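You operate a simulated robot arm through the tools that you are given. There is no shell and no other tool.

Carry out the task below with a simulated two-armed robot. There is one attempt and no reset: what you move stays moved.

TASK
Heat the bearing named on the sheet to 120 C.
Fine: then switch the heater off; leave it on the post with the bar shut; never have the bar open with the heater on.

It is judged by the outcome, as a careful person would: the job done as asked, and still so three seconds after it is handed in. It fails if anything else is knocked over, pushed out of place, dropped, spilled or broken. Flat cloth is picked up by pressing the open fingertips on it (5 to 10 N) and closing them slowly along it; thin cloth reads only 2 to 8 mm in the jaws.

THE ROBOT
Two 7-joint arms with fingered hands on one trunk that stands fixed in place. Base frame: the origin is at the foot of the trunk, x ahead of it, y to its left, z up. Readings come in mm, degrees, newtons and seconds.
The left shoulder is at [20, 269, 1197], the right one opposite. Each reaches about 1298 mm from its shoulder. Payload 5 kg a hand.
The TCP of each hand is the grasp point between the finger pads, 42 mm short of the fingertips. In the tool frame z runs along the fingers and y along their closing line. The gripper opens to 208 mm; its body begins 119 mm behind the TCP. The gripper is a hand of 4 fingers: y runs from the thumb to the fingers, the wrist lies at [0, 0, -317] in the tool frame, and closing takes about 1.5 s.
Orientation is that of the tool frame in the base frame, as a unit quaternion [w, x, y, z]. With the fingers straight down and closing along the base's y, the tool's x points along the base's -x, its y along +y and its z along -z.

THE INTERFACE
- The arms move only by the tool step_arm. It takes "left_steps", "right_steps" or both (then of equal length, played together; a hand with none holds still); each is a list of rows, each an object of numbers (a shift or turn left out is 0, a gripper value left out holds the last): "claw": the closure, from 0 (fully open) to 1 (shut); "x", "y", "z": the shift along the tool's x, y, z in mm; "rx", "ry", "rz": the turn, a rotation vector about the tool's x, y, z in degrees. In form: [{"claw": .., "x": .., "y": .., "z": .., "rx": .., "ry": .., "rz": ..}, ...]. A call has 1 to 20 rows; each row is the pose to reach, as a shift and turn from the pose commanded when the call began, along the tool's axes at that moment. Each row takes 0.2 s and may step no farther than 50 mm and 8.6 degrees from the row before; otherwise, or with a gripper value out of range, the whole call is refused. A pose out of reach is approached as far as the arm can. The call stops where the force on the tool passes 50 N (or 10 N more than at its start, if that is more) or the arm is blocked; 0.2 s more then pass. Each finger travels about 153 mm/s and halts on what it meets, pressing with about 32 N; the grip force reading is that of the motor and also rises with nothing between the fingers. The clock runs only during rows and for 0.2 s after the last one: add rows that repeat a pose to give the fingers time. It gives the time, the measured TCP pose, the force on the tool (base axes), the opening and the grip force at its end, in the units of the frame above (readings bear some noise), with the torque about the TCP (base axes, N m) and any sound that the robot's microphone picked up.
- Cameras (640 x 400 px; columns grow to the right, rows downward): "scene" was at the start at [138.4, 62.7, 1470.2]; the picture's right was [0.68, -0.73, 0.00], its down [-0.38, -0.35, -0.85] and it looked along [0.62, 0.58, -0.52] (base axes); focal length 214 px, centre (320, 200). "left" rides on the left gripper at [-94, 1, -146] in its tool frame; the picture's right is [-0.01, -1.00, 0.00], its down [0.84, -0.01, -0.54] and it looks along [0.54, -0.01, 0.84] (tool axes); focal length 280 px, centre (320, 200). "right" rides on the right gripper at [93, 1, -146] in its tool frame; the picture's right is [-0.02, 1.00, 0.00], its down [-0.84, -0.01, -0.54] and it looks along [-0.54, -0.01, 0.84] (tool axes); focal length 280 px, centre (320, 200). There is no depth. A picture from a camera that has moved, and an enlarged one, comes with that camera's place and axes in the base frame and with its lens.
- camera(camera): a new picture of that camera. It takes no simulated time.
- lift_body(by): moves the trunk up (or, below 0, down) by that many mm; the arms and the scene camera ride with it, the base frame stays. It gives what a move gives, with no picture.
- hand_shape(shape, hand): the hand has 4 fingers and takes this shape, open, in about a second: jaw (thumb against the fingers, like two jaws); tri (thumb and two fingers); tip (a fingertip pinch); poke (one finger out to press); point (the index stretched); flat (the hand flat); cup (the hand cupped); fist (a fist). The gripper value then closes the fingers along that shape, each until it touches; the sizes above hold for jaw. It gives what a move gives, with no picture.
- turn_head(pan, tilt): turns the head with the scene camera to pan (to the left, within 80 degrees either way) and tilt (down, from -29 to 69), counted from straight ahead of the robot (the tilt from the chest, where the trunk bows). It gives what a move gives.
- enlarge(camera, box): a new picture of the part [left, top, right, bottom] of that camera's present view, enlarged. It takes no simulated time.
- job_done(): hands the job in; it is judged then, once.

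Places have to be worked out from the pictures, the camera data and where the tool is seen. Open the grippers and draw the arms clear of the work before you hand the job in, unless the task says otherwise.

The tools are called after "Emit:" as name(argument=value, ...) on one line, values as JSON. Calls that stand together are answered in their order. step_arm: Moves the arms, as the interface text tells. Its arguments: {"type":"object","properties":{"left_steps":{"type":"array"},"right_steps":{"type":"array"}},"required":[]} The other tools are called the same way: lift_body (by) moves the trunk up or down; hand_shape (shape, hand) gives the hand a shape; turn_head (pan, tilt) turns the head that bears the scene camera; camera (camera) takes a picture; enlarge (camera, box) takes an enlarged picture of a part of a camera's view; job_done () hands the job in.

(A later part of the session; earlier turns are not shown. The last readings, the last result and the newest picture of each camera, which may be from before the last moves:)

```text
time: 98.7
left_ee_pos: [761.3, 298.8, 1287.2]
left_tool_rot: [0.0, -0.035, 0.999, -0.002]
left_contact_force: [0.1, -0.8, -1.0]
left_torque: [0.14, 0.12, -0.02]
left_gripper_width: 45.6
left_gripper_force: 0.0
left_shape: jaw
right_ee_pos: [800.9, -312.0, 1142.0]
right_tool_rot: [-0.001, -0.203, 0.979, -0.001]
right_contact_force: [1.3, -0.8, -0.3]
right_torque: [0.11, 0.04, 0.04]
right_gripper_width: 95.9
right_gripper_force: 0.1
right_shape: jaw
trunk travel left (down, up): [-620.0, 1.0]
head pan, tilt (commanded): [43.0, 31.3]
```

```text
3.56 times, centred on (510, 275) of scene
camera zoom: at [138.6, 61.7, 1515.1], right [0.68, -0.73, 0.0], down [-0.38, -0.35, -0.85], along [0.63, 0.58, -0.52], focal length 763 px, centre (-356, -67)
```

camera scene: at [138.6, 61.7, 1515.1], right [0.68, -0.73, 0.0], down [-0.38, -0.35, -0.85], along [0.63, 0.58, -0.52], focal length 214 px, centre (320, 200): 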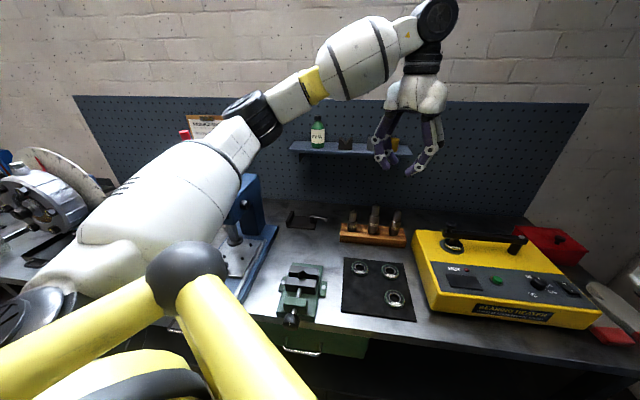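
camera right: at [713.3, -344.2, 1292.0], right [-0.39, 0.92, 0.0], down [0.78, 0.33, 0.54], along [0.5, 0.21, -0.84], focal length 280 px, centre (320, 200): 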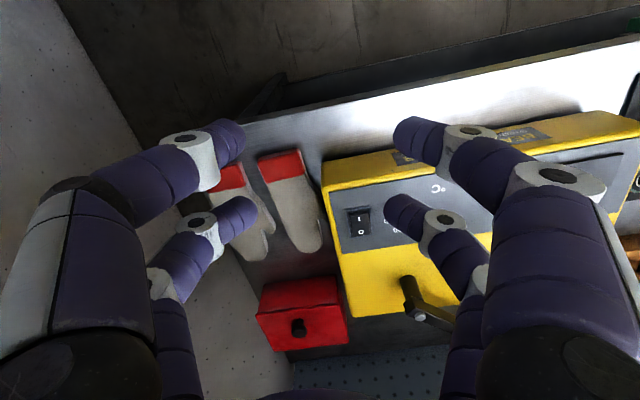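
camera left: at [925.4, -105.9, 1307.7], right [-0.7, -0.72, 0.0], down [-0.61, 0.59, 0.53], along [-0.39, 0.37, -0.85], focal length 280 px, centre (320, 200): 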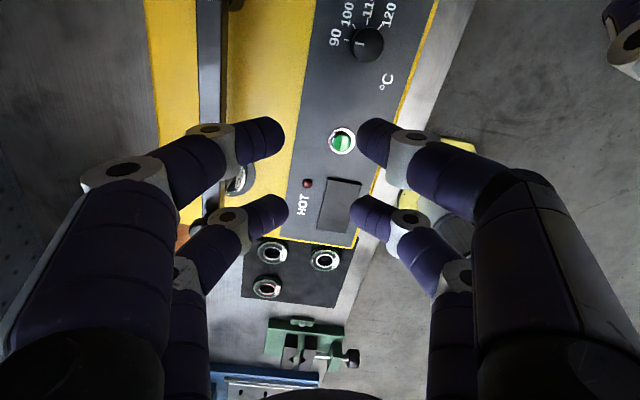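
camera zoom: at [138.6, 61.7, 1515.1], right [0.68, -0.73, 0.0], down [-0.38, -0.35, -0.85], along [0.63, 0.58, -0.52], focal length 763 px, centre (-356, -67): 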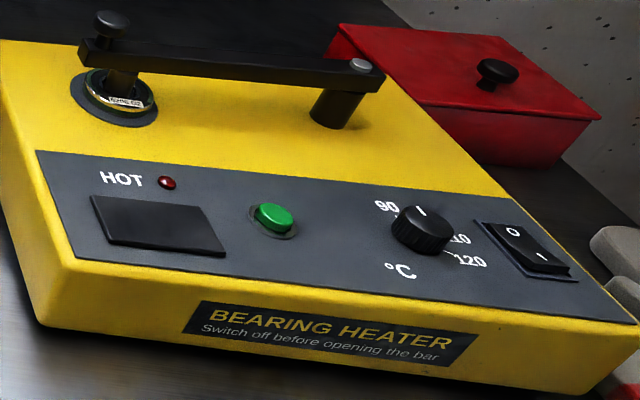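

The bar is shut and everything else is in place. I bring the right hand over the dial (K ≈ [874.5,−127]) with 52° pre-rotation so the 120° turn stays centred in the wrist's range, with one finger pair above the knob.

Emit:
step_arm(right_steps=[{"x": -17.5, "y": 16.7, "z": 8.9, "rz": -7.4, "claw": 0.67}, {"x": -35, "y": 33.4, "z": 17.7, "rz": -14.9}, {"x": -52.5, "y": 50.1, "z": 26.6, "rz": -22.3}, {"x": -70, "y": 66.8, "z": 35.4, "rz": -29.7}, {"x": -87.6, "y": 83.5, "z": 44.3, "rz": -37.1}, {"x": -105.1, "y": 100.2, "z": 53.1, "rz": -44.6}, {"x": -122.6, "y": 116.9, "z": 62, "rz": -52}, {"x": -122.6, "y": 116.9, "z": 62, "rz": -52}, {"x": -122.6, "y": 116.9, "z": 62, "rz": -52}])

Emit:
camera(camera="right")

Emit:
enlarge(camera="scene", box=[440, 160, 620, 310])

```text
time: 100.7
left_ee_pos: [761.6, 302.1, 1286.7]
left_tool_rot: [0.001, -0.037, 0.999, -0.003]
left_contact_force: [-0.6, 0.3, -1.5]
left_torque: [-0.05, 0.02, -0.06]
left_gripper_width: 45.7
left_gripper_force: 0.0
left_shape: jaw
right_ee_pos: [867.9, -152.3, 1082.5]
right_tool_rot: [0.0, -0.613, 0.79, 0.0]
right_contact_force: [-0.2, 0.4, 0.7]
right_torque: [-0.04, 0.03, 0.01]
right_gripper_width: 69.1
right_gripper_force: 0.0
right_shape: jaw
trunk travel left (down, up): [-620.0, 1.0]
head pan, tilt (commanded): [43.0, 31.3]
```

```text
taken
camera right: at [842.1, -242.3, 1229.1], right [-0.96, 0.26, 0.0], down [0.22, 0.81, 0.54], along [0.14, 0.52, -0.84], focal length 280 px, centre (320, 200)
```

right: 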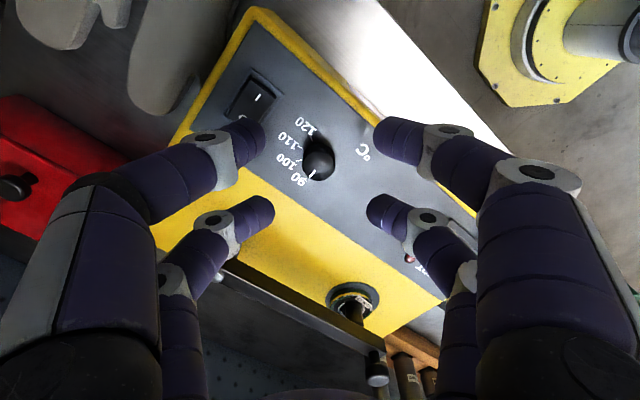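

```text
2.67 times, centred on (530, 235) of scene
camera zoom: at [138.0, 63.3, 1515.2], right [0.68, -0.73, 0.0], down [-0.38, -0.35, -0.85], along [0.62, 0.58, -0.52], focal length 572 px, centre (-240, 107)
```

zoom: 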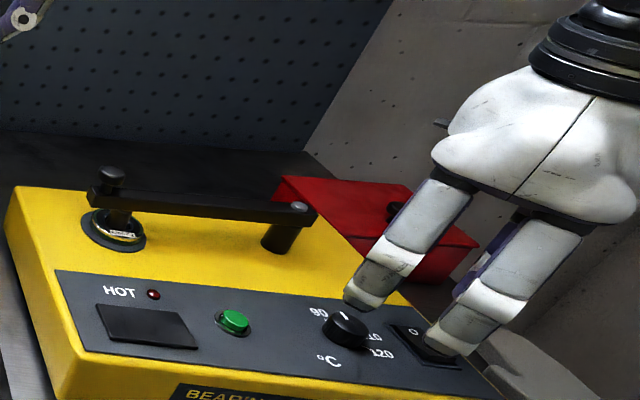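

I enlarge the right view to check the knob's position relative to the far finger pair.

Emit:
enlarge(camera="right", box=[230, 90, 410, 240])

Emit:
enlarge(camera="scene", box=[520, 250, 600, 300])

```text
2.67 times, centred on (320, 165) of right
camera zoom: at [842.1, -242.3, 1229.1], right [-0.96, 0.26, 0.0], down [0.22, 0.81, 0.54], along [0.14, 0.52, -0.84], focal length 748 px, centre (320, 293)
```

zoom: 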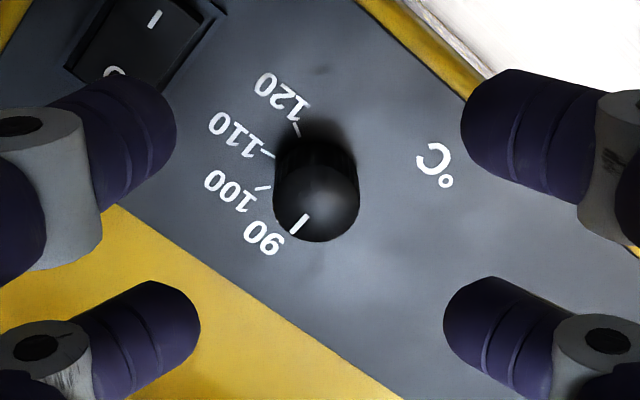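

```text
8.00 times, centred on (560, 275) of scene
camera zoom: at [138.0, 63.3, 1515.2], right [0.68, -0.73, 0.0], down [-0.38, -0.35, -0.85], along [0.62, 0.58, -0.52], focal length 1716 px, centre (-1600, -400)
```

zoom: 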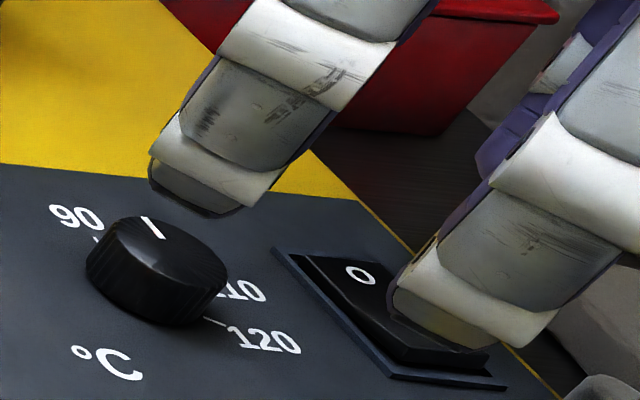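

The other open finger pair would come down on the switch with this yaw. I rotate the hand 30° clockwise (start yaw 225°) so all fingers stay away from the switch, narrowing the jaw to ~55 mm.

Emit:
step_arm(right_steps=[{"x": -0.1, "y": 4, "rz": 7.5, "claw": 0.735}, {"x": -0.2, "y": 8, "rz": 15}, {"x": -0.3, "y": 12, "rz": 22.5}, {"x": -0.4, "y": 15.1, "rz": 30}, {"x": -0.4, "y": 15.1, "rz": 30}, {"x": -0.4, "y": 15.1, "rz": 30}])

Emit:
enlarge(camera="right", box=[230, 90, 410, 240])

Emit:
enlarge(camera="scene", box=[500, 220, 620, 310])

```text
time: 102.1
left_ee_pos: [760.5, 300.5, 1287.1]
left_tool_rot: [0.0, -0.036, 0.999, -0.003]
left_contact_force: [-0.4, -0.1, -0.9]
left_torque: [0.02, 0.01, 0.04]
left_gripper_width: 45.8
left_gripper_force: 0.0
left_shape: jaw
right_ee_pos: [853.9, -149.7, 1082.4]
right_tool_rot: [0.0, -0.387, 0.922, 0.0]
right_contact_force: [-0.4, 0.4, -0.3]
right_torque: [-0.01, 0.01, 0.0]
right_gripper_width: 55.7
right_gripper_force: 0.1
right_shape: jaw
trunk travel left (down, up): [-620.0, 1.0]
head pan, tilt (commanded): [43.0, 31.3]
```

```text
2.67 times, centred on (320, 165) of right
camera zoom: at [785.3, -214.9, 1229.9], right [-0.7, 0.71, 0.0], down [0.6, 0.59, 0.54], along [0.38, 0.38, -0.84], focal length 748 px, centre (320, 293)
```

zoom: 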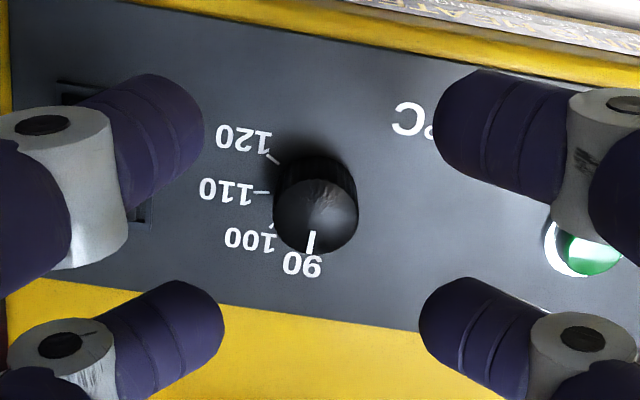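

```text
4.44 times, centred on (560, 265) of scene
camera zoom: at [137.6, 62.7, 1515.3], right [0.68, -0.73, 0.0], down [-0.38, -0.35, -0.85], along [0.63, 0.58, -0.52], focal length 953 px, centre (-747, -89)
```

zoom: 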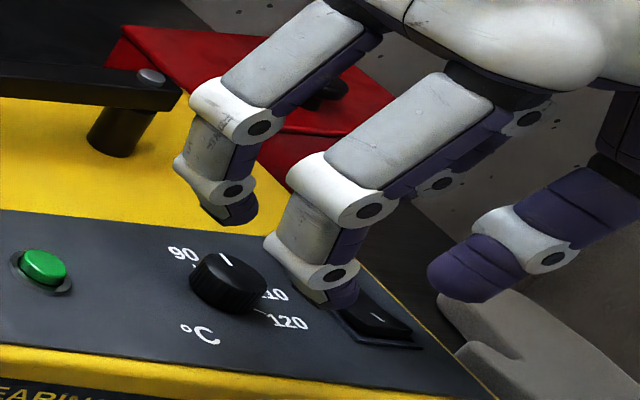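

All fingers will now land clear of the switch (≥20 mm), and the knob lies at tool (−30.7, +1). I descend to about 5 mm above the panel.

Emit:
step_arm(right_steps=[{"x": -0.5, "y": 1, "z": 22}, {"x": -0.5, "y": 1, "z": 44}, {"x": -0.5, "y": 1, "z": 58}, {"x": -0.5, "y": 1, "z": 67}, {"x": -0.5, "y": 1, "z": 67}])

Emit:
enlarge(camera="right", box=[230, 90, 410, 240])

Emit:
enlarge(camera="scene", box=[500, 220, 620, 310])

```text
time: 103.3
left_ee_pos: [760.1, 300.7, 1287.9]
left_tool_rot: [0.0, -0.036, 0.999, -0.003]
left_contact_force: [-0.5, 0.2, -0.1]
left_torque: [-0.02, -0.02, -0.01]
left_gripper_width: 45.8
left_gripper_force: 0.1
left_shape: jaw
right_ee_pos: [853.3, -149.1, 1014.8]
right_tool_rot: [0.0, -0.388, 0.922, 0.0]
right_contact_force: [0.4, -0.2, 0.4]
right_torque: [0.01, -0.01, 0.0]
right_gripper_width: 55.8
right_gripper_force: 0.1
right_shape: jaw
trunk travel left (down, up): [-620.0, 1.0]
head pan, tilt (commanded): [43.0, 31.3]
```

```text
2.67 times, centred on (320, 165) of right
camera zoom: at [784.6, -213.7, 1162.4], right [-0.7, 0.71, 0.0], down [0.6, 0.59, 0.54], along [0.38, 0.38, -0.84], focal length 748 px, centre (320, 293)
```

zoom: 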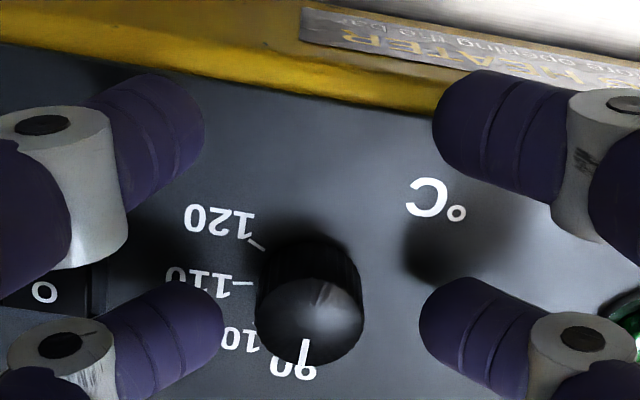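

```text
4.44 times, centred on (560, 265) of scene
camera zoom: at [137.7, 62.7, 1515.3], right [0.68, -0.73, 0.0], down [-0.38, -0.35, -0.85], along [0.62, 0.58, -0.52], focal length 953 px, centre (-747, -89)
```

zoom: 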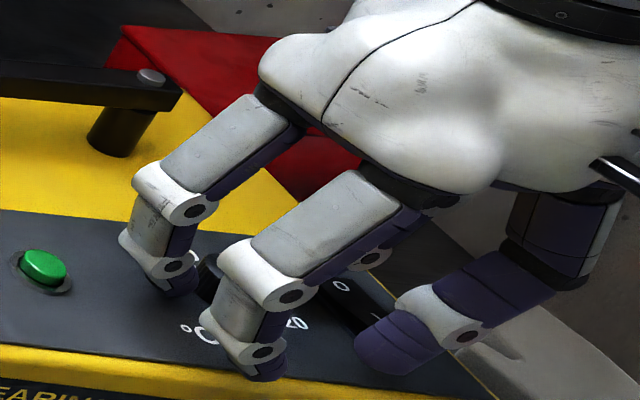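

The far pair straddles the knob, which sits ~3 mm toward −y of the centre. I trim that, lower 2.5 mm, and close onto the knob.

Emit:
step_arm(right_steps=[{"y": -2.5, "z": 1.5}, {"y": -2.5, "z": 2.5}, {"y": -2.5, "z": 2.5, "claw": 0.78}, {"y": -2.5, "z": 2.5, "claw": 0.82}, {"y": -2.5, "z": 2.5, "claw": 0.86}, {"y": -2.5, "z": 2.5, "claw": 0.92}, {"y": -2.5, "z": 2.5, "claw": 1}, {"y": -2.5, "z": 2.5, "claw": 1}, {"y": -2.5, "z": 2.5, "claw": 1}])

Emit:
enlarge(camera="right", box=[230, 90, 410, 240])

Emit:
enlarge(camera="scene", box=[500, 220, 620, 310])

```text
time: 105.3
left_ee_pos: [760.9, 300.2, 1287.0]
left_tool_rot: [0.001, -0.036, 0.999, -0.003]
left_contact_force: [0.2, 0.0, -0.1]
left_torque: [0.01, 0.0, -0.02]
left_gripper_width: 45.9
left_gripper_force: 0.1
left_shape: jaw
right_ee_pos: [854.0, -149.6, 1013.0]
right_tool_rot: [0.0, -0.387, 0.922, 0.0]
right_contact_force: [0.0, -0.3, -2.9]
right_torque: [-0.08, 0.1, 0.04]
right_gripper_width: 0.1
right_gripper_force: 31.5
right_shape: jaw
trunk travel left (down, up): [-620.0, 1.0]
head pan, tilt (commanded): [43.0, 31.3]
```

```text
2.67 times, centred on (320, 165) of right
camera zoom: at [786.7, -215.4, 1159.6], right [-0.7, 0.71, 0.0], down [0.6, 0.59, 0.54], along [0.38, 0.38, -0.84], focal length 748 px, centre (320, 293)
```

zoom: 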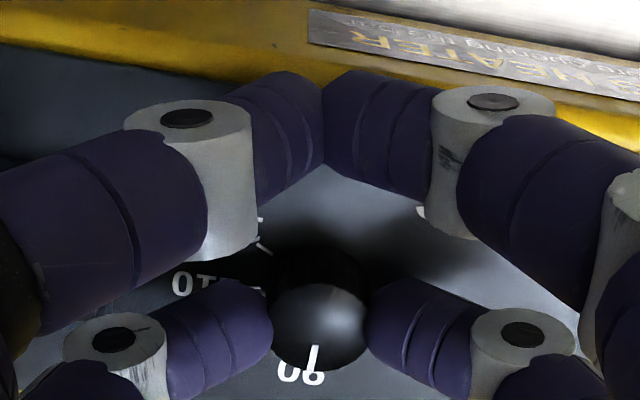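

```text
4.44 times, centred on (560, 265) of scene
camera zoom: at [137.9, 62.7, 1515.2], right [0.68, -0.73, 0.0], down [-0.38, -0.35, -0.85], along [0.62, 0.58, -0.52], focal length 953 px, centre (-747, -89)
```

zoom: 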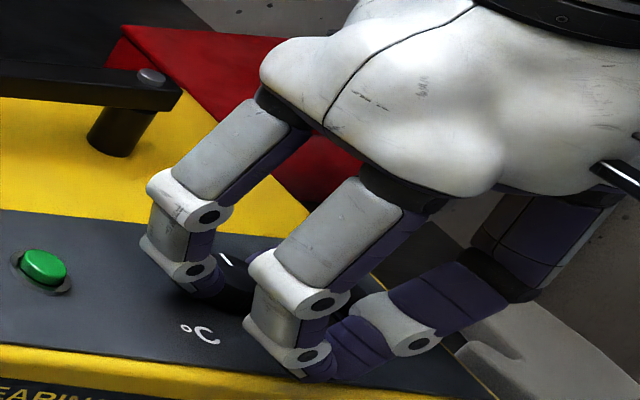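

The far finger pair holds the knob. I turn clockwise 40° about the knob's axis first and check the pointer.

Emit:
step_arm(right_steps=[{"x": -0.29, "y": 4.18, "rz": 8}, {"x": -1.16, "y": 8.27, "rz": 16}, {"x": -2.59, "y": 12.2, "rz": 24}, {"x": -4.56, "y": 15.9, "rz": 32}, {"x": -7.02, "y": 19.28, "rz": 40}, {"x": -7.02, "y": 19.28, "rz": 40}])

Emit:
enlarge(camera="right", box=[230, 90, 410, 240])

Emit:
enlarge(camera="scene", box=[520, 250, 600, 310])

```text
time: 106.7
left_ee_pos: [761.8, 300.9, 1286.5]
left_tool_rot: [0.0, -0.036, 0.999, -0.004]
left_contact_force: [-0.1, -0.1, -0.7]
left_torque: [0.01, -0.01, 0.01]
left_gripper_width: 45.5
left_gripper_force: 0.1
left_shape: jaw
right_ee_pos: [845.7, -131.9, 1012.7]
right_tool_rot: [0.0, -0.048, 0.999, 0.0]
right_contact_force: [6.0, -0.3, -5.8]
right_torque: [-0.05, -0.01, -0.01]
right_gripper_width: 0.0
right_gripper_force: 31.9
right_shape: jaw
trunk travel left (down, up): [-620.0, 1.0]
head pan, tilt (commanded): [43.0, 31.3]
```

```text
2.67 times, centred on (320, 165) of right
camera zoom: at [751.5, -138.9, 1159.6], right [-0.08, 1.0, 0.0], down [0.84, 0.07, 0.54], along [0.54, 0.04, -0.84], focal length 748 px, centre (320, 293)
```

zoom: 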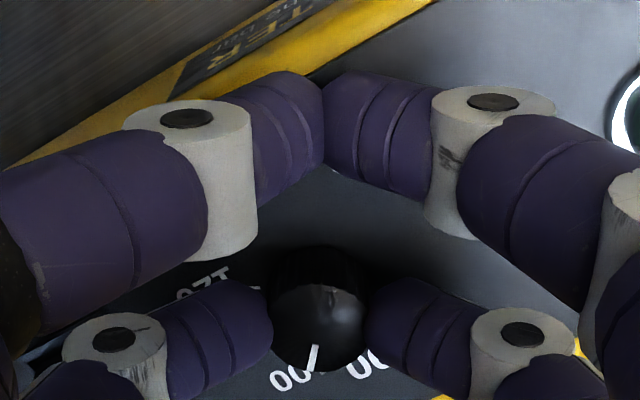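

```text
6.67 times, centred on (560, 280) of scene
camera zoom: at [138.4, 62.6, 1515.2], right [0.68, -0.73, 0.0], down [-0.38, -0.35, -0.85], along [0.62, 0.58, -0.52], focal length 1430 px, centre (-1280, -333)
```

zoom: 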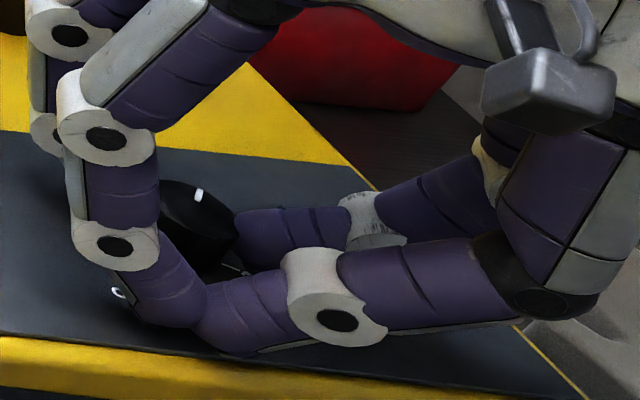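

The knob follows without slipping; the pointer is now at 100. I turn a further 80°.

Emit:
step_arm(right_steps=[{"x": -0.29, "y": 4.18, "rz": 8}, {"x": -1.16, "y": 8.27, "rz": 16}, {"x": -2.59, "y": 12.2, "rz": 24}, {"x": -4.56, "y": 15.9, "rz": 32}, {"x": -7.02, "y": 19.28, "rz": 40}, {"x": -9.93, "y": 22.29, "rz": 48}, {"x": -13.22, "y": 24.87, "rz": 56}, {"x": -16.85, "y": 26.96, "rz": 64}, {"x": -20.73, "y": 28.53, "rz": 72}, {"x": -24.79, "y": 29.54, "rz": 80}, {"x": -24.79, "y": 29.54, "rz": 80}])

Emit:
enlarge(camera="right", box=[230, 90, 410, 240])

Emit:
enlarge(camera="scene", box=[520, 250, 600, 310])

```text
time: 108.0
left_ee_pos: [760.9, 302.2, 1287.5]
left_tool_rot: [0.0, -0.036, 0.999, -0.003]
left_contact_force: [-1.2, 0.7, 0.1]
left_torque: [-0.13, -0.09, 0.0]
left_gripper_width: 45.7
left_gripper_force: 0.0
left_shape: jaw
right_ee_pos: [848.8, -109.2, 1009.0]
right_tool_rot: [0.021, 0.288, 0.956, -0.042]
right_contact_force: [11.1, 2.0, -1.1]
right_torque: [0.11, -0.25, 0.23]
right_gripper_width: 1.2
right_gripper_force: 32.0
right_shape: jaw
right hand out of reach, approached as far as the arm can: row 5, 6
trunk travel left (down, up): [-620.0, 1.0]
head pan, tilt (commanded): [43.0, 31.3]
stopped in row 6 (right hand): the force on the tool passed its limit at 70 N (the readings are from after the stop); the commanded pose is now the measured one
```

```text
2.67 times, centred on (320, 165) of right
camera zoom: at [767.9, -42.0, 1149.8], right [0.57, 0.82, -0.07], down [0.69, -0.42, 0.59], along [0.46, -0.38, -0.8], focal length 748 px, centre (320, 293)
```

zoom: 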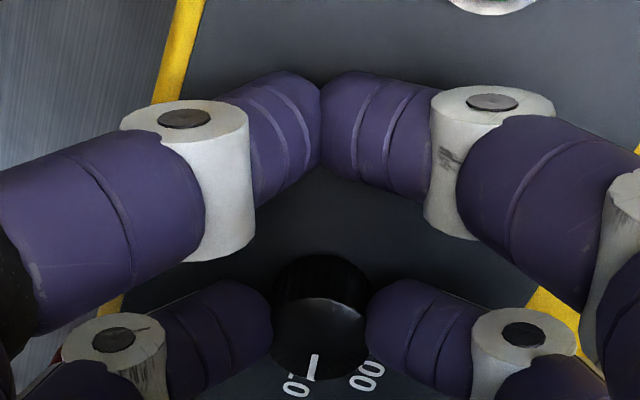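

```text
6.67 times, centred on (560, 280) of scene
camera zoom: at [138.1, 63.5, 1515.1], right [0.68, -0.73, 0.0], down [-0.38, -0.36, -0.85], along [0.62, 0.58, -0.52], focal length 1430 px, centre (-1280, -333)
```

zoom: 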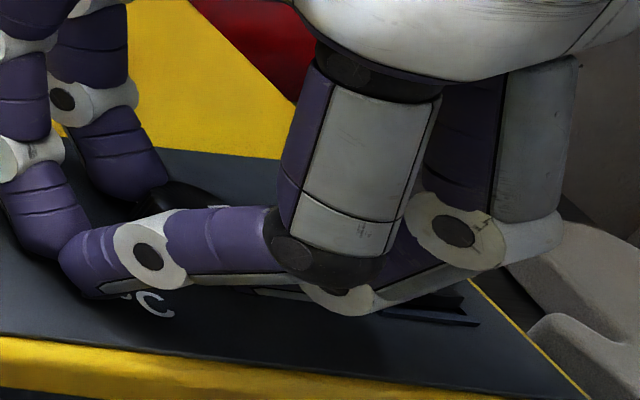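

The right wrist hit its turning limit at ~78° total; the knob is now near 110. I open the jaw, lift above the knob, and will turn back for a second grip.

Emit:
step_arm(right_steps=[{"claw": 0.92}, {"claw": 0.84}, {"claw": 0.76}, {"claw": 0.735}, {"claw": 0.735, "z": -10}, {"z": -25}, {"z": -45}, {"z": -60}, {"z": -60}])

Emit:
camera(camera="right")

Emit:
enlarge(camera="scene", box=[420, 210, 620, 330])

```text
time: 110.0
left_ee_pos: [760.1, 301.0, 1287.0]
left_tool_rot: [0.001, -0.036, 0.999, -0.004]
left_contact_force: [0.4, 0.4, -0.1]
left_torque: [0.01, 0.0, 0.01]
left_gripper_width: 45.8
left_gripper_force: 0.1
left_shape: jaw
right_ee_pos: [847.5, -104.6, 1069.0]
right_tool_rot: [0.02, 0.289, 0.956, -0.043]
right_contact_force: [0.9, 0.1, -0.3]
right_torque: [-0.02, 0.05, 0.0]
right_gripper_width: 54.7
right_gripper_force: 0.1
right_shape: jaw
trunk travel left (down, up): [-620.0, 1.0]
head pan, tilt (commanded): [43.0, 31.3]
```

```text
taken
camera right: at [766.0, -37.0, 1209.6], right [0.57, 0.82, -0.07], down [0.69, -0.42, 0.59], along [0.45, -0.38, -0.8], focal length 280 px, centre (320, 200)
```

right: 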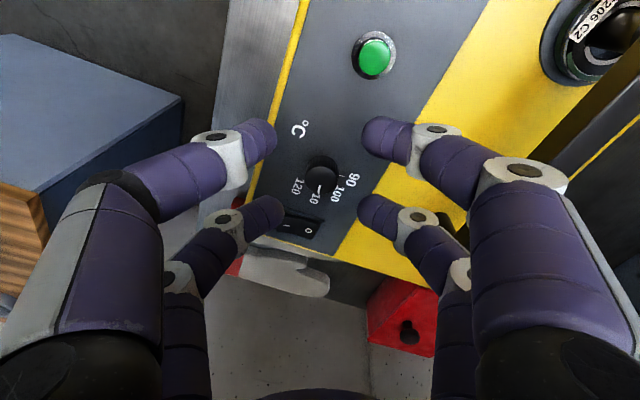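

```text
3.20 times, centred on (520, 270) of scene
camera zoom: at [137.9, 62.6, 1515.2], right [0.68, -0.73, 0.0], down [-0.38, -0.35, -0.85], along [0.62, 0.58, -0.52], focal length 686 px, centre (-320, -24)
```

zoom: 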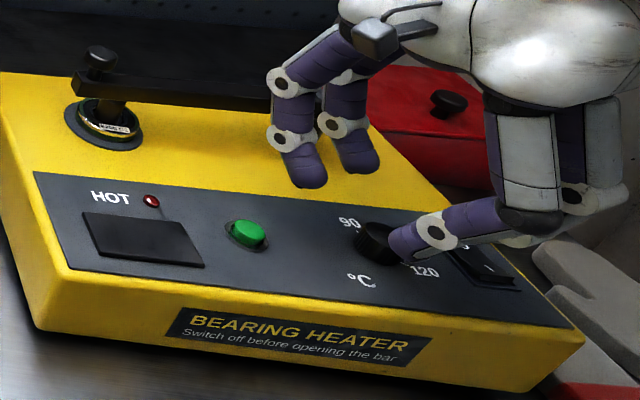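

The hand is clear and nothing else moved. I enlarge to read where the pointer stands now.

Emit:
enlarge(camera="right", box=[270, 130, 380, 240])

```text
3.64 times, centred on (325, 185) of right
camera zoom: at [766.0, -37.0, 1209.6], right [0.57, 0.82, -0.07], down [0.69, -0.42, 0.59], along [0.45, -0.38, -0.8], focal length 1020 px, centre (302, 254)
```

zoom: 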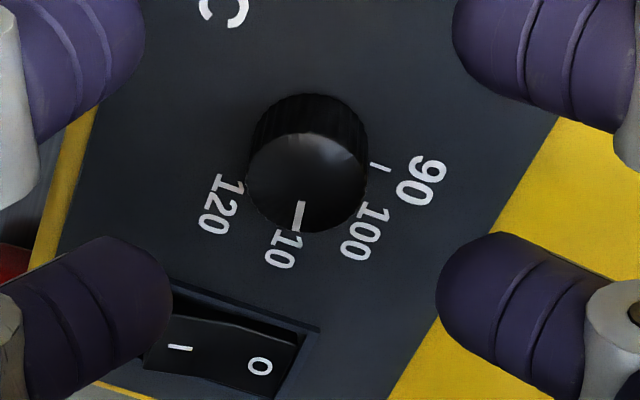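

The pointer now stands at 110 and the switch is still at 0. I level the hand first, then turn it back to the start yaw.

Emit:
step_arm(right_steps=[{"rx": -2, "ry": 1.8, "z": -5}, {"rx": -4.05, "ry": 3.6, "z": -10}, {"rx": -4.05, "ry": 3.6, "z": -10}])

Emit:
step_arm(right_steps=[{"rz": -7.8}, {"rz": -15.7}, {"rz": -23.5}, {"rz": -31.4}, {"rz": -39.2}, {"rz": -47}, {"rz": -54.9}, {"rz": -62.7}, {"rz": -70.6}, {"rz": -78.4}, {"rz": -78.4}, {"rz": -78.4}])

```text
time: 110.8
left_ee_pos: [760.2, 300.1, 1287.5]
left_tool_rot: [0.001, -0.036, 0.999, -0.003]
left_contact_force: [-0.3, -0.4, -0.5]
left_torque: [0.0, 0.04, 0.03]
left_gripper_width: 45.7
left_gripper_force: 0.1
left_shape: jaw
right_ee_pos: [845.6, -103.4, 1078.8]
right_tool_rot: [0.0, 0.289, 0.957, 0.0]
right_contact_force: [0.5, -0.3, -0.2]
right_torque: [0.01, 0.02, 0.0]
right_gripper_width: 54.5
right_gripper_force: 0.1
right_shape: jaw
trunk travel left (down, up): [-620.0, 1.0]
head pan, tilt (commanded): [43.0, 31.3]
```

```text
time: 113.4
left_ee_pos: [760.1, 299.8, 1286.9]
left_tool_rot: [0.0, -0.035, 0.999, -0.004]
left_contact_force: [0.1, -0.5, -1.4]
left_torque: [0.03, -0.01, 0.01]
left_gripper_width: 45.9
left_gripper_force: 0.0
left_shape: jaw
right_ee_pos: [847.1, -103.8, 1078.7]
right_tool_rot: [0.0, -0.382, 0.924, 0.0]
right_contact_force: [-0.6, -0.7, 0.0]
right_torque: [-0.01, 0.01, 0.02]
right_gripper_width: 54.6
right_gripper_force: 0.0
right_shape: jaw
trunk travel left (down, up): [-620.0, 1.0]
head pan, tilt (commanded): [43.0, 31.3]
```

Level and back at the 225° yaw. I shift over the knob again (target TCP [853.5,−148.7]) and check before descending.

Emit:
step_arm(right_steps=[{"x": 9, "y": -12}, {"x": 18, "y": -24}, {"x": 27.2, "y": -36.3}, {"x": 27.2, "y": -36.3}, {"x": 27.2, "y": -36.3}])

Emit:
enlarge(camera="right", box=[230, 90, 410, 240])

```text
time: 114.6
left_ee_pos: [760.2, 300.0, 1288.2]
left_tool_rot: [0.0, -0.036, 0.999, -0.004]
left_contact_force: [-0.4, -0.7, -0.9]
left_torque: [0.03, -0.01, 0.0]
left_gripper_width: 45.8
left_gripper_force: 0.1
left_shape: jaw
right_ee_pos: [852.5, -148.3, 1079.2]
right_tool_rot: [0.0, -0.381, 0.925, 0.0]
right_contact_force: [0.5, 0.4, 0.3]
right_torque: [0.04, 0.0, 0.02]
right_gripper_width: 54.8
right_gripper_force: 0.1
right_shape: jaw
trunk travel left (down, up): [-620.0, 1.0]
head pan, tilt (commanded): [43.0, 31.3]
```

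```text
2.67 times, centred on (320, 165) of right
camera zoom: at [783.5, -212.7, 1225.6], right [-0.69, 0.72, 0.0], down [0.61, 0.58, 0.54], along [0.39, 0.37, -0.84], focal length 748 px, centre (320, 293)
```

zoom: 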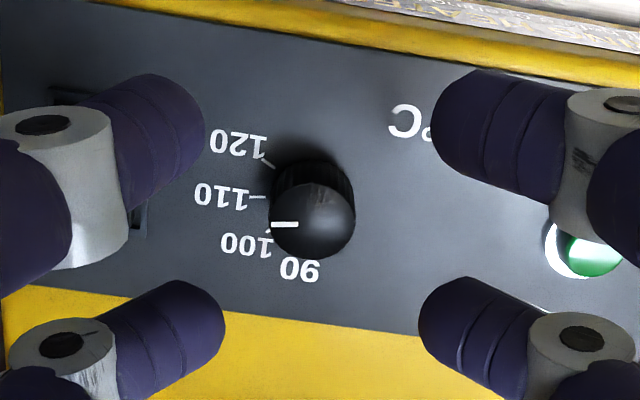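

The pointer now stands at the 110 tick as seen from here. I descend over the knob with a small trim.

Emit:
step_arm(right_steps=[{"x": 0.5, "y": -2, "z": 22}, {"x": 0.5, "y": -2, "z": 44}, {"x": 0.5, "y": -2, "z": 58}, {"x": 0.5, "y": -2, "z": 66}, {"x": 0.5, "y": -2, "z": 66}])

Emit:
enlarge(camera="right", box=[230, 90, 410, 240])

```text
time: 115.8
left_ee_pos: [760.6, 299.7, 1288.0]
left_tool_rot: [0.001, -0.035, 0.999, -0.003]
left_contact_force: [-1.3, 0.0, -0.5]
left_torque: [-0.02, -0.01, -0.02]
left_gripper_width: 45.5
left_gripper_force: 0.0
left_shape: jaw
right_ee_pos: [854.5, -150.4, 1013.7]
right_tool_rot: [0.0, -0.381, 0.925, 0.0]
right_contact_force: [-0.2, -0.3, 0.3]
right_torque: [0.0, 0.01, -0.04]
right_gripper_width: 54.7
right_gripper_force: 0.2
right_shape: jaw
trunk travel left (down, up): [-620.0, 1.0]
head pan, tilt (commanded): [43.0, 31.3]
```

```text
2.67 times, centred on (320, 165) of right
camera zoom: at [784.9, -214.2, 1160.1], right [-0.69, 0.72, 0.0], down [0.61, 0.59, 0.54], along [0.39, 0.37, -0.84], focal length 748 px, centre (320, 293)
```

zoom: 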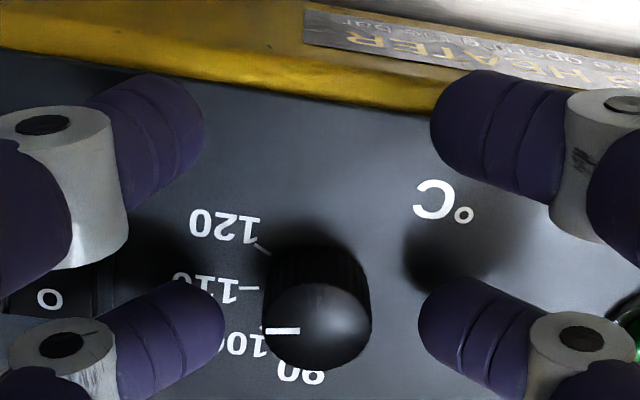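

The knob is centred between the far pair. I close onto it.

Emit:
step_arm(right_steps=[{"claw": 0.78}, {"claw": 0.82}, {"claw": 0.86}, {"claw": 0.92}, {"claw": 1}, {"claw": 1}, {"claw": 1}])

Emit:
step_arm(right_steps=[{"x": -0.29, "y": 4.18, "rz": 8}, {"x": -1.16, "y": 8.27, "rz": 16}, {"x": -2.59, "y": 12.2, "rz": 24}, {"x": -4.56, "y": 15.9, "rz": 32}, {"x": -7.36, "y": 19.68, "rz": 41}, {"x": -7.36, "y": 19.68, "rz": 41}, {"x": -7.36, "y": 19.68, "rz": 41}])

Emit:
enlarge(camera="right", box=[230, 90, 410, 240])

```text
time: 117.4
left_ee_pos: [760.1, 301.5, 1287.5]
left_tool_rot: [0.002, -0.036, 0.999, -0.003]
left_contact_force: [0.0, -0.4, -0.1]
left_torque: [-0.07, 0.0, 0.01]
left_gripper_width: 46.1
left_gripper_force: 0.0
left_shape: jaw
right_ee_pos: [852.9, -149.8, 1013.7]
right_tool_rot: [0.0, -0.381, 0.925, 0.0]
right_contact_force: [-0.2, 0.0, -3.5]
right_torque: [-0.1, 0.07, 0.0]
right_gripper_width: 0.3
right_gripper_force: 31.6
right_shape: jaw
trunk travel left (down, up): [-620.0, 1.0]
head pan, tilt (commanded): [43.0, 31.3]
```

```text
refused: row 5 steps farther than a row can; nothing moved
```

```text
2.67 times, centred on (320, 165) of right
camera zoom: at [785.1, -214.3, 1159.7], right [-0.69, 0.72, 0.0], down [0.61, 0.59, 0.54], along [0.39, 0.37, -0.84], focal length 748 px, centre (320, 293)
```

zoom: 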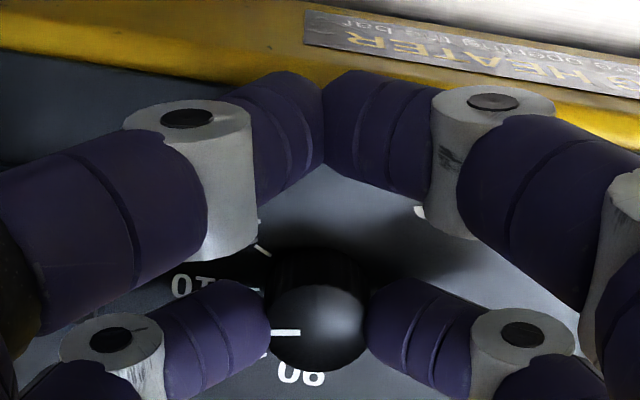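

The knob is gripped again; the turn was refused for a 9° row. I repeat it with smaller rows.

Emit:
step_arm(right_steps=[{"x": -0.29, "y": 4.18, "rz": 8}, {"x": -1.16, "y": 8.27, "rz": 16}, {"x": -2.59, "y": 12.2, "rz": 24}, {"x": -4.56, "y": 15.9, "rz": 32}, {"x": -7.02, "y": 19.28, "rz": 40}, {"x": -7.36, "y": 19.68, "rz": 41}, {"x": -7.36, "y": 19.68, "rz": 41}])

Emit:
enlarge(camera="right", box=[230, 90, 410, 240])

```text
time: 119.0
left_ee_pos: [760.6, 298.9, 1287.5]
left_tool_rot: [0.0, -0.036, 0.999, -0.003]
left_contact_force: [-0.8, -0.6, -0.5]
left_torque: [0.0, 0.02, -0.02]
left_gripper_width: 45.7
left_gripper_force: 0.0
left_shape: jaw
right_ee_pos: [846.1, -131.0, 1012.8]
right_tool_rot: [0.0, -0.033, 0.999, -0.001]
right_contact_force: [3.1, 0.0, -6.3]
right_torque: [0.0, 0.14, 0.17]
right_gripper_width: 0.2
right_gripper_force: 32.2
right_shape: jaw
trunk travel left (down, up): [-620.0, 1.0]
head pan, tilt (commanded): [43.0, 31.3]
```

```text
2.67 times, centred on (320, 165) of right
camera zoom: at [751.0, -134.9, 1159.9], right [-0.05, 1.0, 0.0], down [0.84, 0.04, 0.54], along [0.54, 0.03, -0.84], focal length 748 px, centre (320, 293)
```

zoom: 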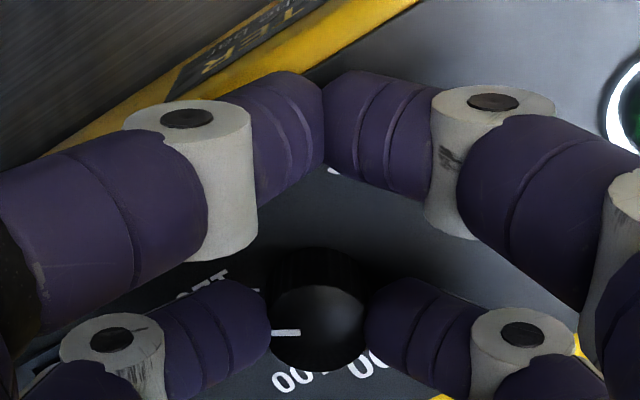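

The knob turned with the hand. I release, lift off and check the pointer.

Emit:
step_arm(right_steps=[{"claw": 0.92}, {"claw": 0.84}, {"claw": 0.76}, {"claw": 0.735}, {"z": -10}, {"z": -25}, {"z": -45}, {"z": -66}, {"z": -66}])

Emit:
enlarge(camera="right", box=[260, 100, 380, 210])

Emit:
enlarge(camera="scene", box=[520, 250, 600, 310])

```text
time: 121.0
left_ee_pos: [758.8, 300.9, 1286.5]
left_tool_rot: [0.0, -0.036, 0.999, -0.003]
left_contact_force: [0.0, 0.0, -0.3]
left_torque: [0.02, 0.05, 0.02]
left_gripper_width: 45.8
left_gripper_force: 0.0
left_shape: jaw
right_ee_pos: [846.0, -131.9, 1079.4]
right_tool_rot: [0.0, -0.032, 0.999, -0.001]
right_contact_force: [0.6, -0.7, 0.1]
right_torque: [0.01, 0.03, 0.0]
right_gripper_width: 54.8
right_gripper_force: 0.0
right_shape: jaw
trunk travel left (down, up): [-620.0, 1.0]
head pan, tilt (commanded): [43.0, 31.3]
```

```text
3.64 times, centred on (320, 155) of right
camera zoom: at [751.2, -135.1, 1226.2], right [-0.05, 1.0, 0.0], down [0.84, 0.04, 0.54], along [0.54, 0.03, -0.84], focal length 1020 px, centre (320, 364)
```

zoom: 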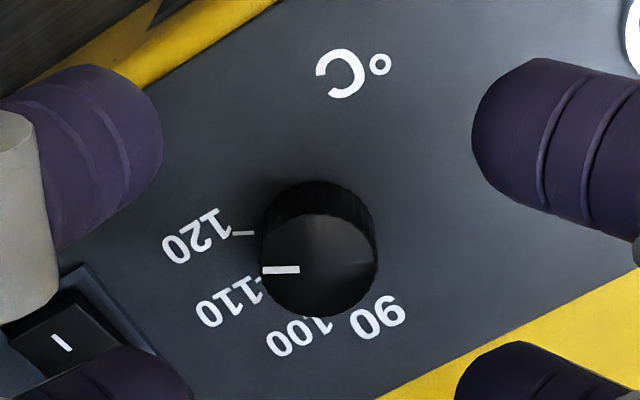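

```text
6.67 times, centred on (560, 280) of scene
camera zoom: at [138.2, 62.6, 1515.2], right [0.68, -0.73, 0.0], down [-0.38, -0.35, -0.85], along [0.62, 0.58, -0.52], focal length 1430 px, centre (-1280, -333)
```

zoom: 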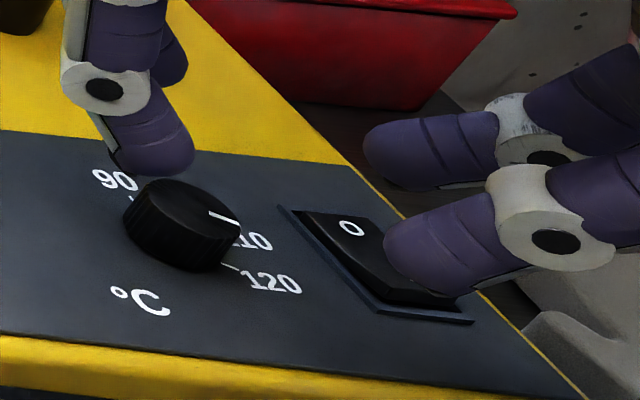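

The pointer is now parallel to the 120 tick: the dial is set to 120. Next, the switch: I close the right fingers, turn to yaw 215° and move above the rocker's "I" end (~[908,−202]).

Emit:
step_arm(right_steps=[{"x": -7, "y": -17.5, "rz": -6.2, "claw": 1}, {"x": -14.3, "y": -35, "rz": -12.4}, {"x": -21.4, "y": -52.6, "rz": -18.6}, {"x": -28.6, "y": -70, "rz": -24.8}, {"x": -35.7, "y": -87.6, "rz": -31}, {"x": -35.7, "y": -87.6, "rz": -31}, {"x": -35.7, "y": -87.6, "rz": -31}])

Emit:
camera(camera="right")

Emit:
enlarge(camera="scene", box=[520, 230, 640, 320])

```text
time: 122.6
left_ee_pos: [760.6, 299.9, 1287.6]
left_tool_rot: [0.001, -0.036, 0.999, -0.004]
left_contact_force: [0.0, -0.1, -0.3]
left_torque: [0.05, -0.03, 0.02]
left_gripper_width: 45.9
left_gripper_force: 0.0
left_shape: jaw
right_ee_pos: [886.6, -215.9, 1079.8]
right_tool_rot: [0.0, -0.3, 0.954, 0.0]
right_contact_force: [0.2, -0.3, 0.1]
right_torque: [-0.01, 0.02, -0.02]
right_gripper_width: 0.1
right_gripper_force: 31.8
right_shape: jaw
trunk travel left (down, up): [-620.0, 1.0]
head pan, tilt (commanded): [43.0, 31.3]
```

```text
taken
camera right: at [807.8, -267.4, 1226.8], right [-0.56, 0.83, 0.0], down [0.7, 0.47, 0.54], along [0.45, 0.3, -0.84], focal length 280 px, centre (320, 200)
```

right: 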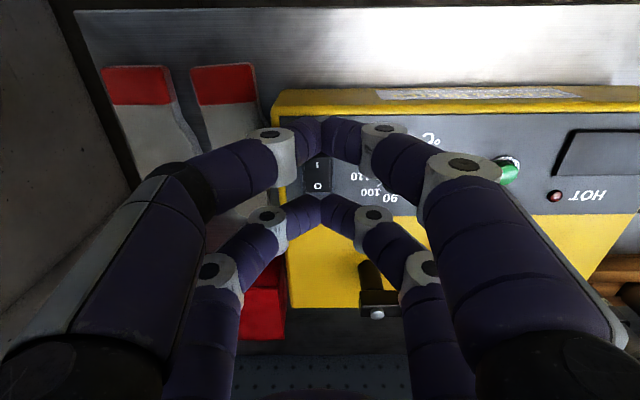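

```text
4.44 times, centred on (580, 275) of scene
camera zoom: at [137.9, 62.5, 1515.3], right [0.68, -0.73, 0.0], down [-0.38, -0.35, -0.85], along [0.63, 0.58, -0.52], focal length 953 px, centre (-836, -133)
```

zoom: 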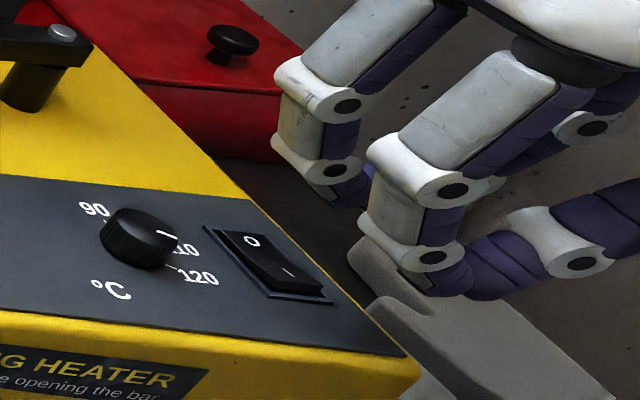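

I enlarge to see the rocker between the fingers and fix its "I" end position.

Emit:
enlarge(camera="right", box=[260, 100, 400, 230])

Emit:
enlarge(camera="scene", box=[540, 260, 600, 310])

```text
3.08 times, centred on (330, 165) of right
camera zoom: at [807.8, -267.4, 1226.8], right [-0.56, 0.83, 0.0], down [0.7, 0.47, 0.54], along [0.45, 0.3, -0.84], focal length 863 px, centre (289, 308)
```

zoom: 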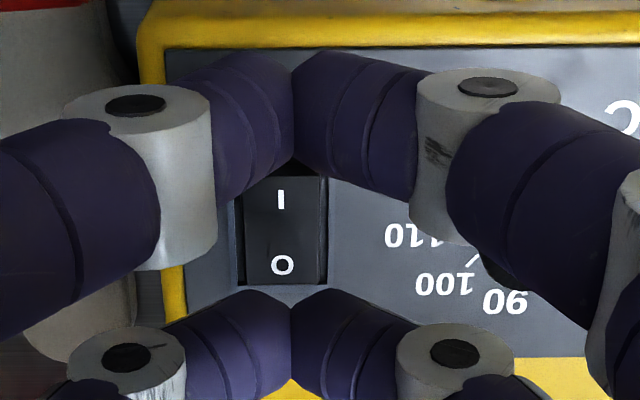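

```text
8.00 times, centred on (570, 285) of scene
camera zoom: at [137.9, 62.5, 1515.3], right [0.68, -0.73, 0.0], down [-0.38, -0.35, -0.85], along [0.63, 0.58, -0.52], focal length 1716 px, centre (-1680, -480)
```

zoom: 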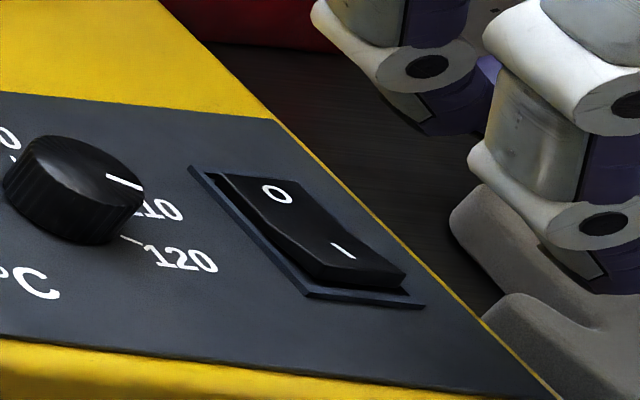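

The rocker is squarely aligned with my hand; its "I" end is around [905,−205.5]. I tilt 6° so the far pair leads, shift onto that spot and descend to ~12 mm above it.

Emit:
step_arm(right_steps=[{"x": 2, "y": -1, "z": 15, "ry": 3}, {"x": 4.3, "y": -2, "z": 30, "ry": 6}, {"x": 4.3, "y": -2, "z": 42, "ry": 6}, {"x": 4.3, "y": -2, "z": 42, "ry": 6}])

Emit:
enlarge(camera="right", box=[260, 100, 400, 230])

Emit:
enlarge(camera="scene", box=[530, 240, 610, 310])

```text
time: 123.6
left_ee_pos: [759.4, 300.0, 1287.3]
left_tool_rot: [0.001, -0.035, 0.999, -0.003]
left_contact_force: [-0.9, 0.4, -0.4]
left_torque: [-0.02, -0.01, 0.02]
left_gripper_width: 45.6
left_gripper_force: 0.0
left_shape: jaw
right_ee_pos: [884.1, -219.1, 1038.8]
right_tool_rot: [-0.05, -0.298, 0.953, -0.016]
right_contact_force: [-0.5, 1.0, 0.8]
right_torque: [0.02, -0.03, -0.05]
right_gripper_width: 0.2
right_gripper_force: 31.7
right_shape: jaw
trunk travel left (down, up): [-620.0, 1.0]
head pan, tilt (commanded): [43.0, 31.3]
```

```text
3.08 times, centred on (330, 165) of right
camera zoom: at [818.1, -261.8, 1194.1], right [-0.56, 0.83, 0.0], down [0.74, 0.5, 0.45], along [0.37, 0.25, -0.89], focal length 863 px, centre (289, 308)
```

zoom: 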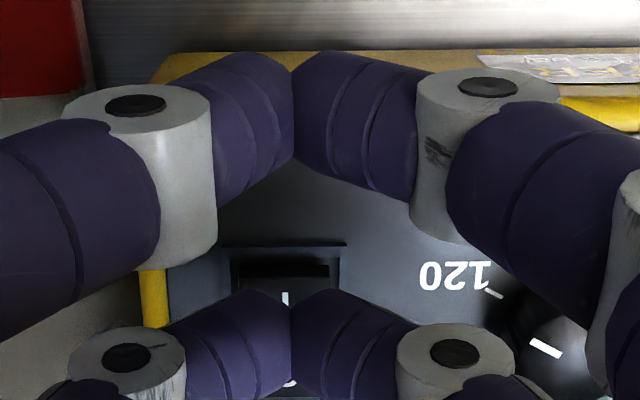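

```text
5.71 times, centred on (570, 275) of scene
camera zoom: at [137.3, 62.9, 1515.3], right [0.68, -0.73, 0.0], down [-0.38, -0.35, -0.85], along [0.62, 0.58, -0.52], focal length 1226 px, centre (-1109, -229)
```

zoom: 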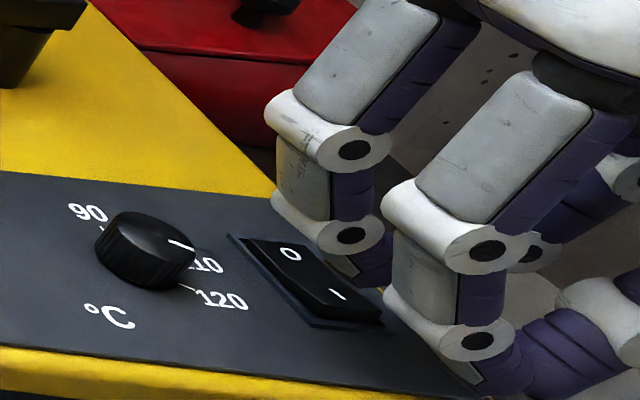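

The "I" mark lies right under the leading pair's path. I descend 12 mm in small steps, watching the force.

Emit:
step_arm(right_steps=[{"x": -0.4, "z": 4}, {"x": -0.8, "z": 7}, {"x": -1, "z": 9.5}, {"x": -1.3, "z": 12}, {"x": -1.3, "z": 12}])

Emit:
enlarge(camera="scene", box=[530, 240, 610, 310])

Emit:
enlarge(camera="right", box=[260, 100, 400, 230])

```text
time: 124.8
left_ee_pos: [760.6, 299.3, 1286.7]
left_tool_rot: [0.001, -0.036, 0.999, -0.004]
left_contact_force: [0.4, 0.4, -0.7]
left_torque: [0.02, -0.01, 0.04]
left_gripper_width: 45.8
left_gripper_force: 0.1
left_shape: jaw
right_ee_pos: [884.6, -220.6, 1025.8]
right_tool_rot: [-0.05, -0.299, 0.953, -0.016]
right_contact_force: [-0.2, 0.0, 0.7]
right_torque: [-0.04, -0.02, -0.02]
right_gripper_width: 0.1
right_gripper_force: 32.0
right_shape: jaw
trunk travel left (down, up): [-620.0, 1.0]
head pan, tilt (commanded): [43.0, 31.3]
```

```text
5.71 times, centred on (570, 275) of scene
camera zoom: at [137.7, 62.7, 1515.3], right [0.68, -0.73, 0.0], down [-0.38, -0.35, -0.85], along [0.63, 0.58, -0.52], focal length 1226 px, centre (-1109, -229)
```

zoom: 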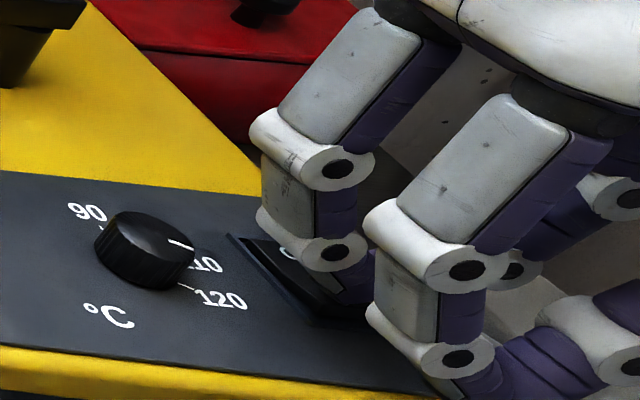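

```text
3.08 times, centred on (330, 165) of right
camera zoom: at [818.3, -262.2, 1181.3], right [-0.56, 0.83, 0.0], down [0.74, 0.5, 0.45], along [0.37, 0.25, -0.89], focal length 863 px, centre (289, 308)
```

zoom: 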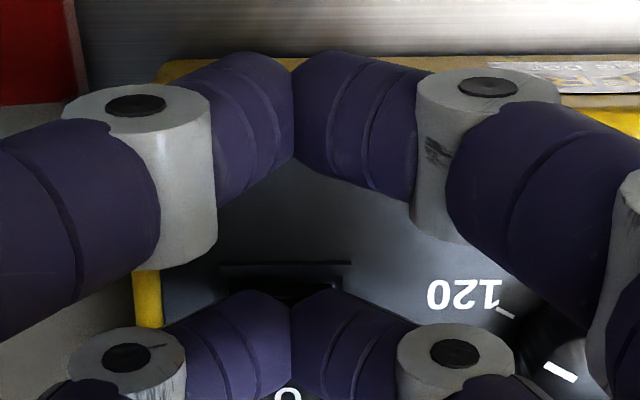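

Still no contact at TCP z 1025.8 and the tips cover the "I" half. I keep descending 6 mm.

Emit:
step_arm(right_steps=[{"x": -0.2, "z": 2}, {"x": -0.4, "z": 4}, {"x": -0.6, "z": 6}, {"x": -0.6, "z": 6}])

Emit:
enlarge(camera="scene", box=[420, 220, 600, 330])

```text
time: 125.8
left_ee_pos: [760.3, 299.7, 1287.2]
left_tool_rot: [0.001, -0.037, 0.999, -0.004]
left_contact_force: [1.4, 0.0, -0.9]
left_torque: [0.02, 0.0, -0.01]
left_gripper_width: 45.6
left_gripper_force: 0.1
left_shape: jaw
right_ee_pos: [884.8, -220.3, 1019.1]
right_tool_rot: [-0.051, -0.298, 0.953, -0.015]
right_contact_force: [0.0, 1.0, 0.5]
right_torque: [0.0, -0.03, 0.02]
right_gripper_width: 0.0
right_gripper_force: 32.4
right_shape: jaw
trunk travel left (down, up): [-620.0, 1.0]
head pan, tilt (commanded): [43.0, 31.3]
```

```text
3.56 times, centred on (510, 275) of scene
camera zoom: at [137.7, 62.7, 1515.3], right [0.68, -0.73, 0.0], down [-0.38, -0.35, -0.85], along [0.62, 0.58, -0.52], focal length 763 px, centre (-356, -67)
```

zoom: 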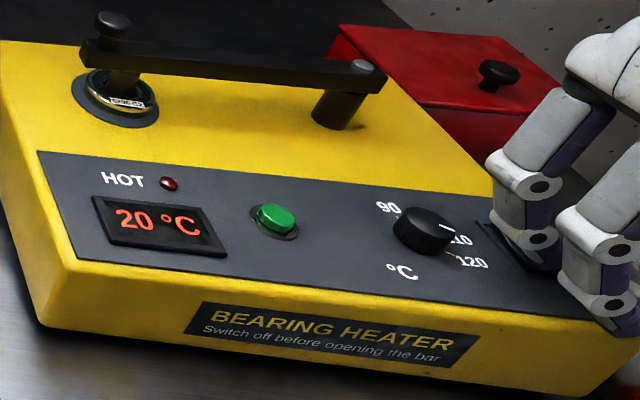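

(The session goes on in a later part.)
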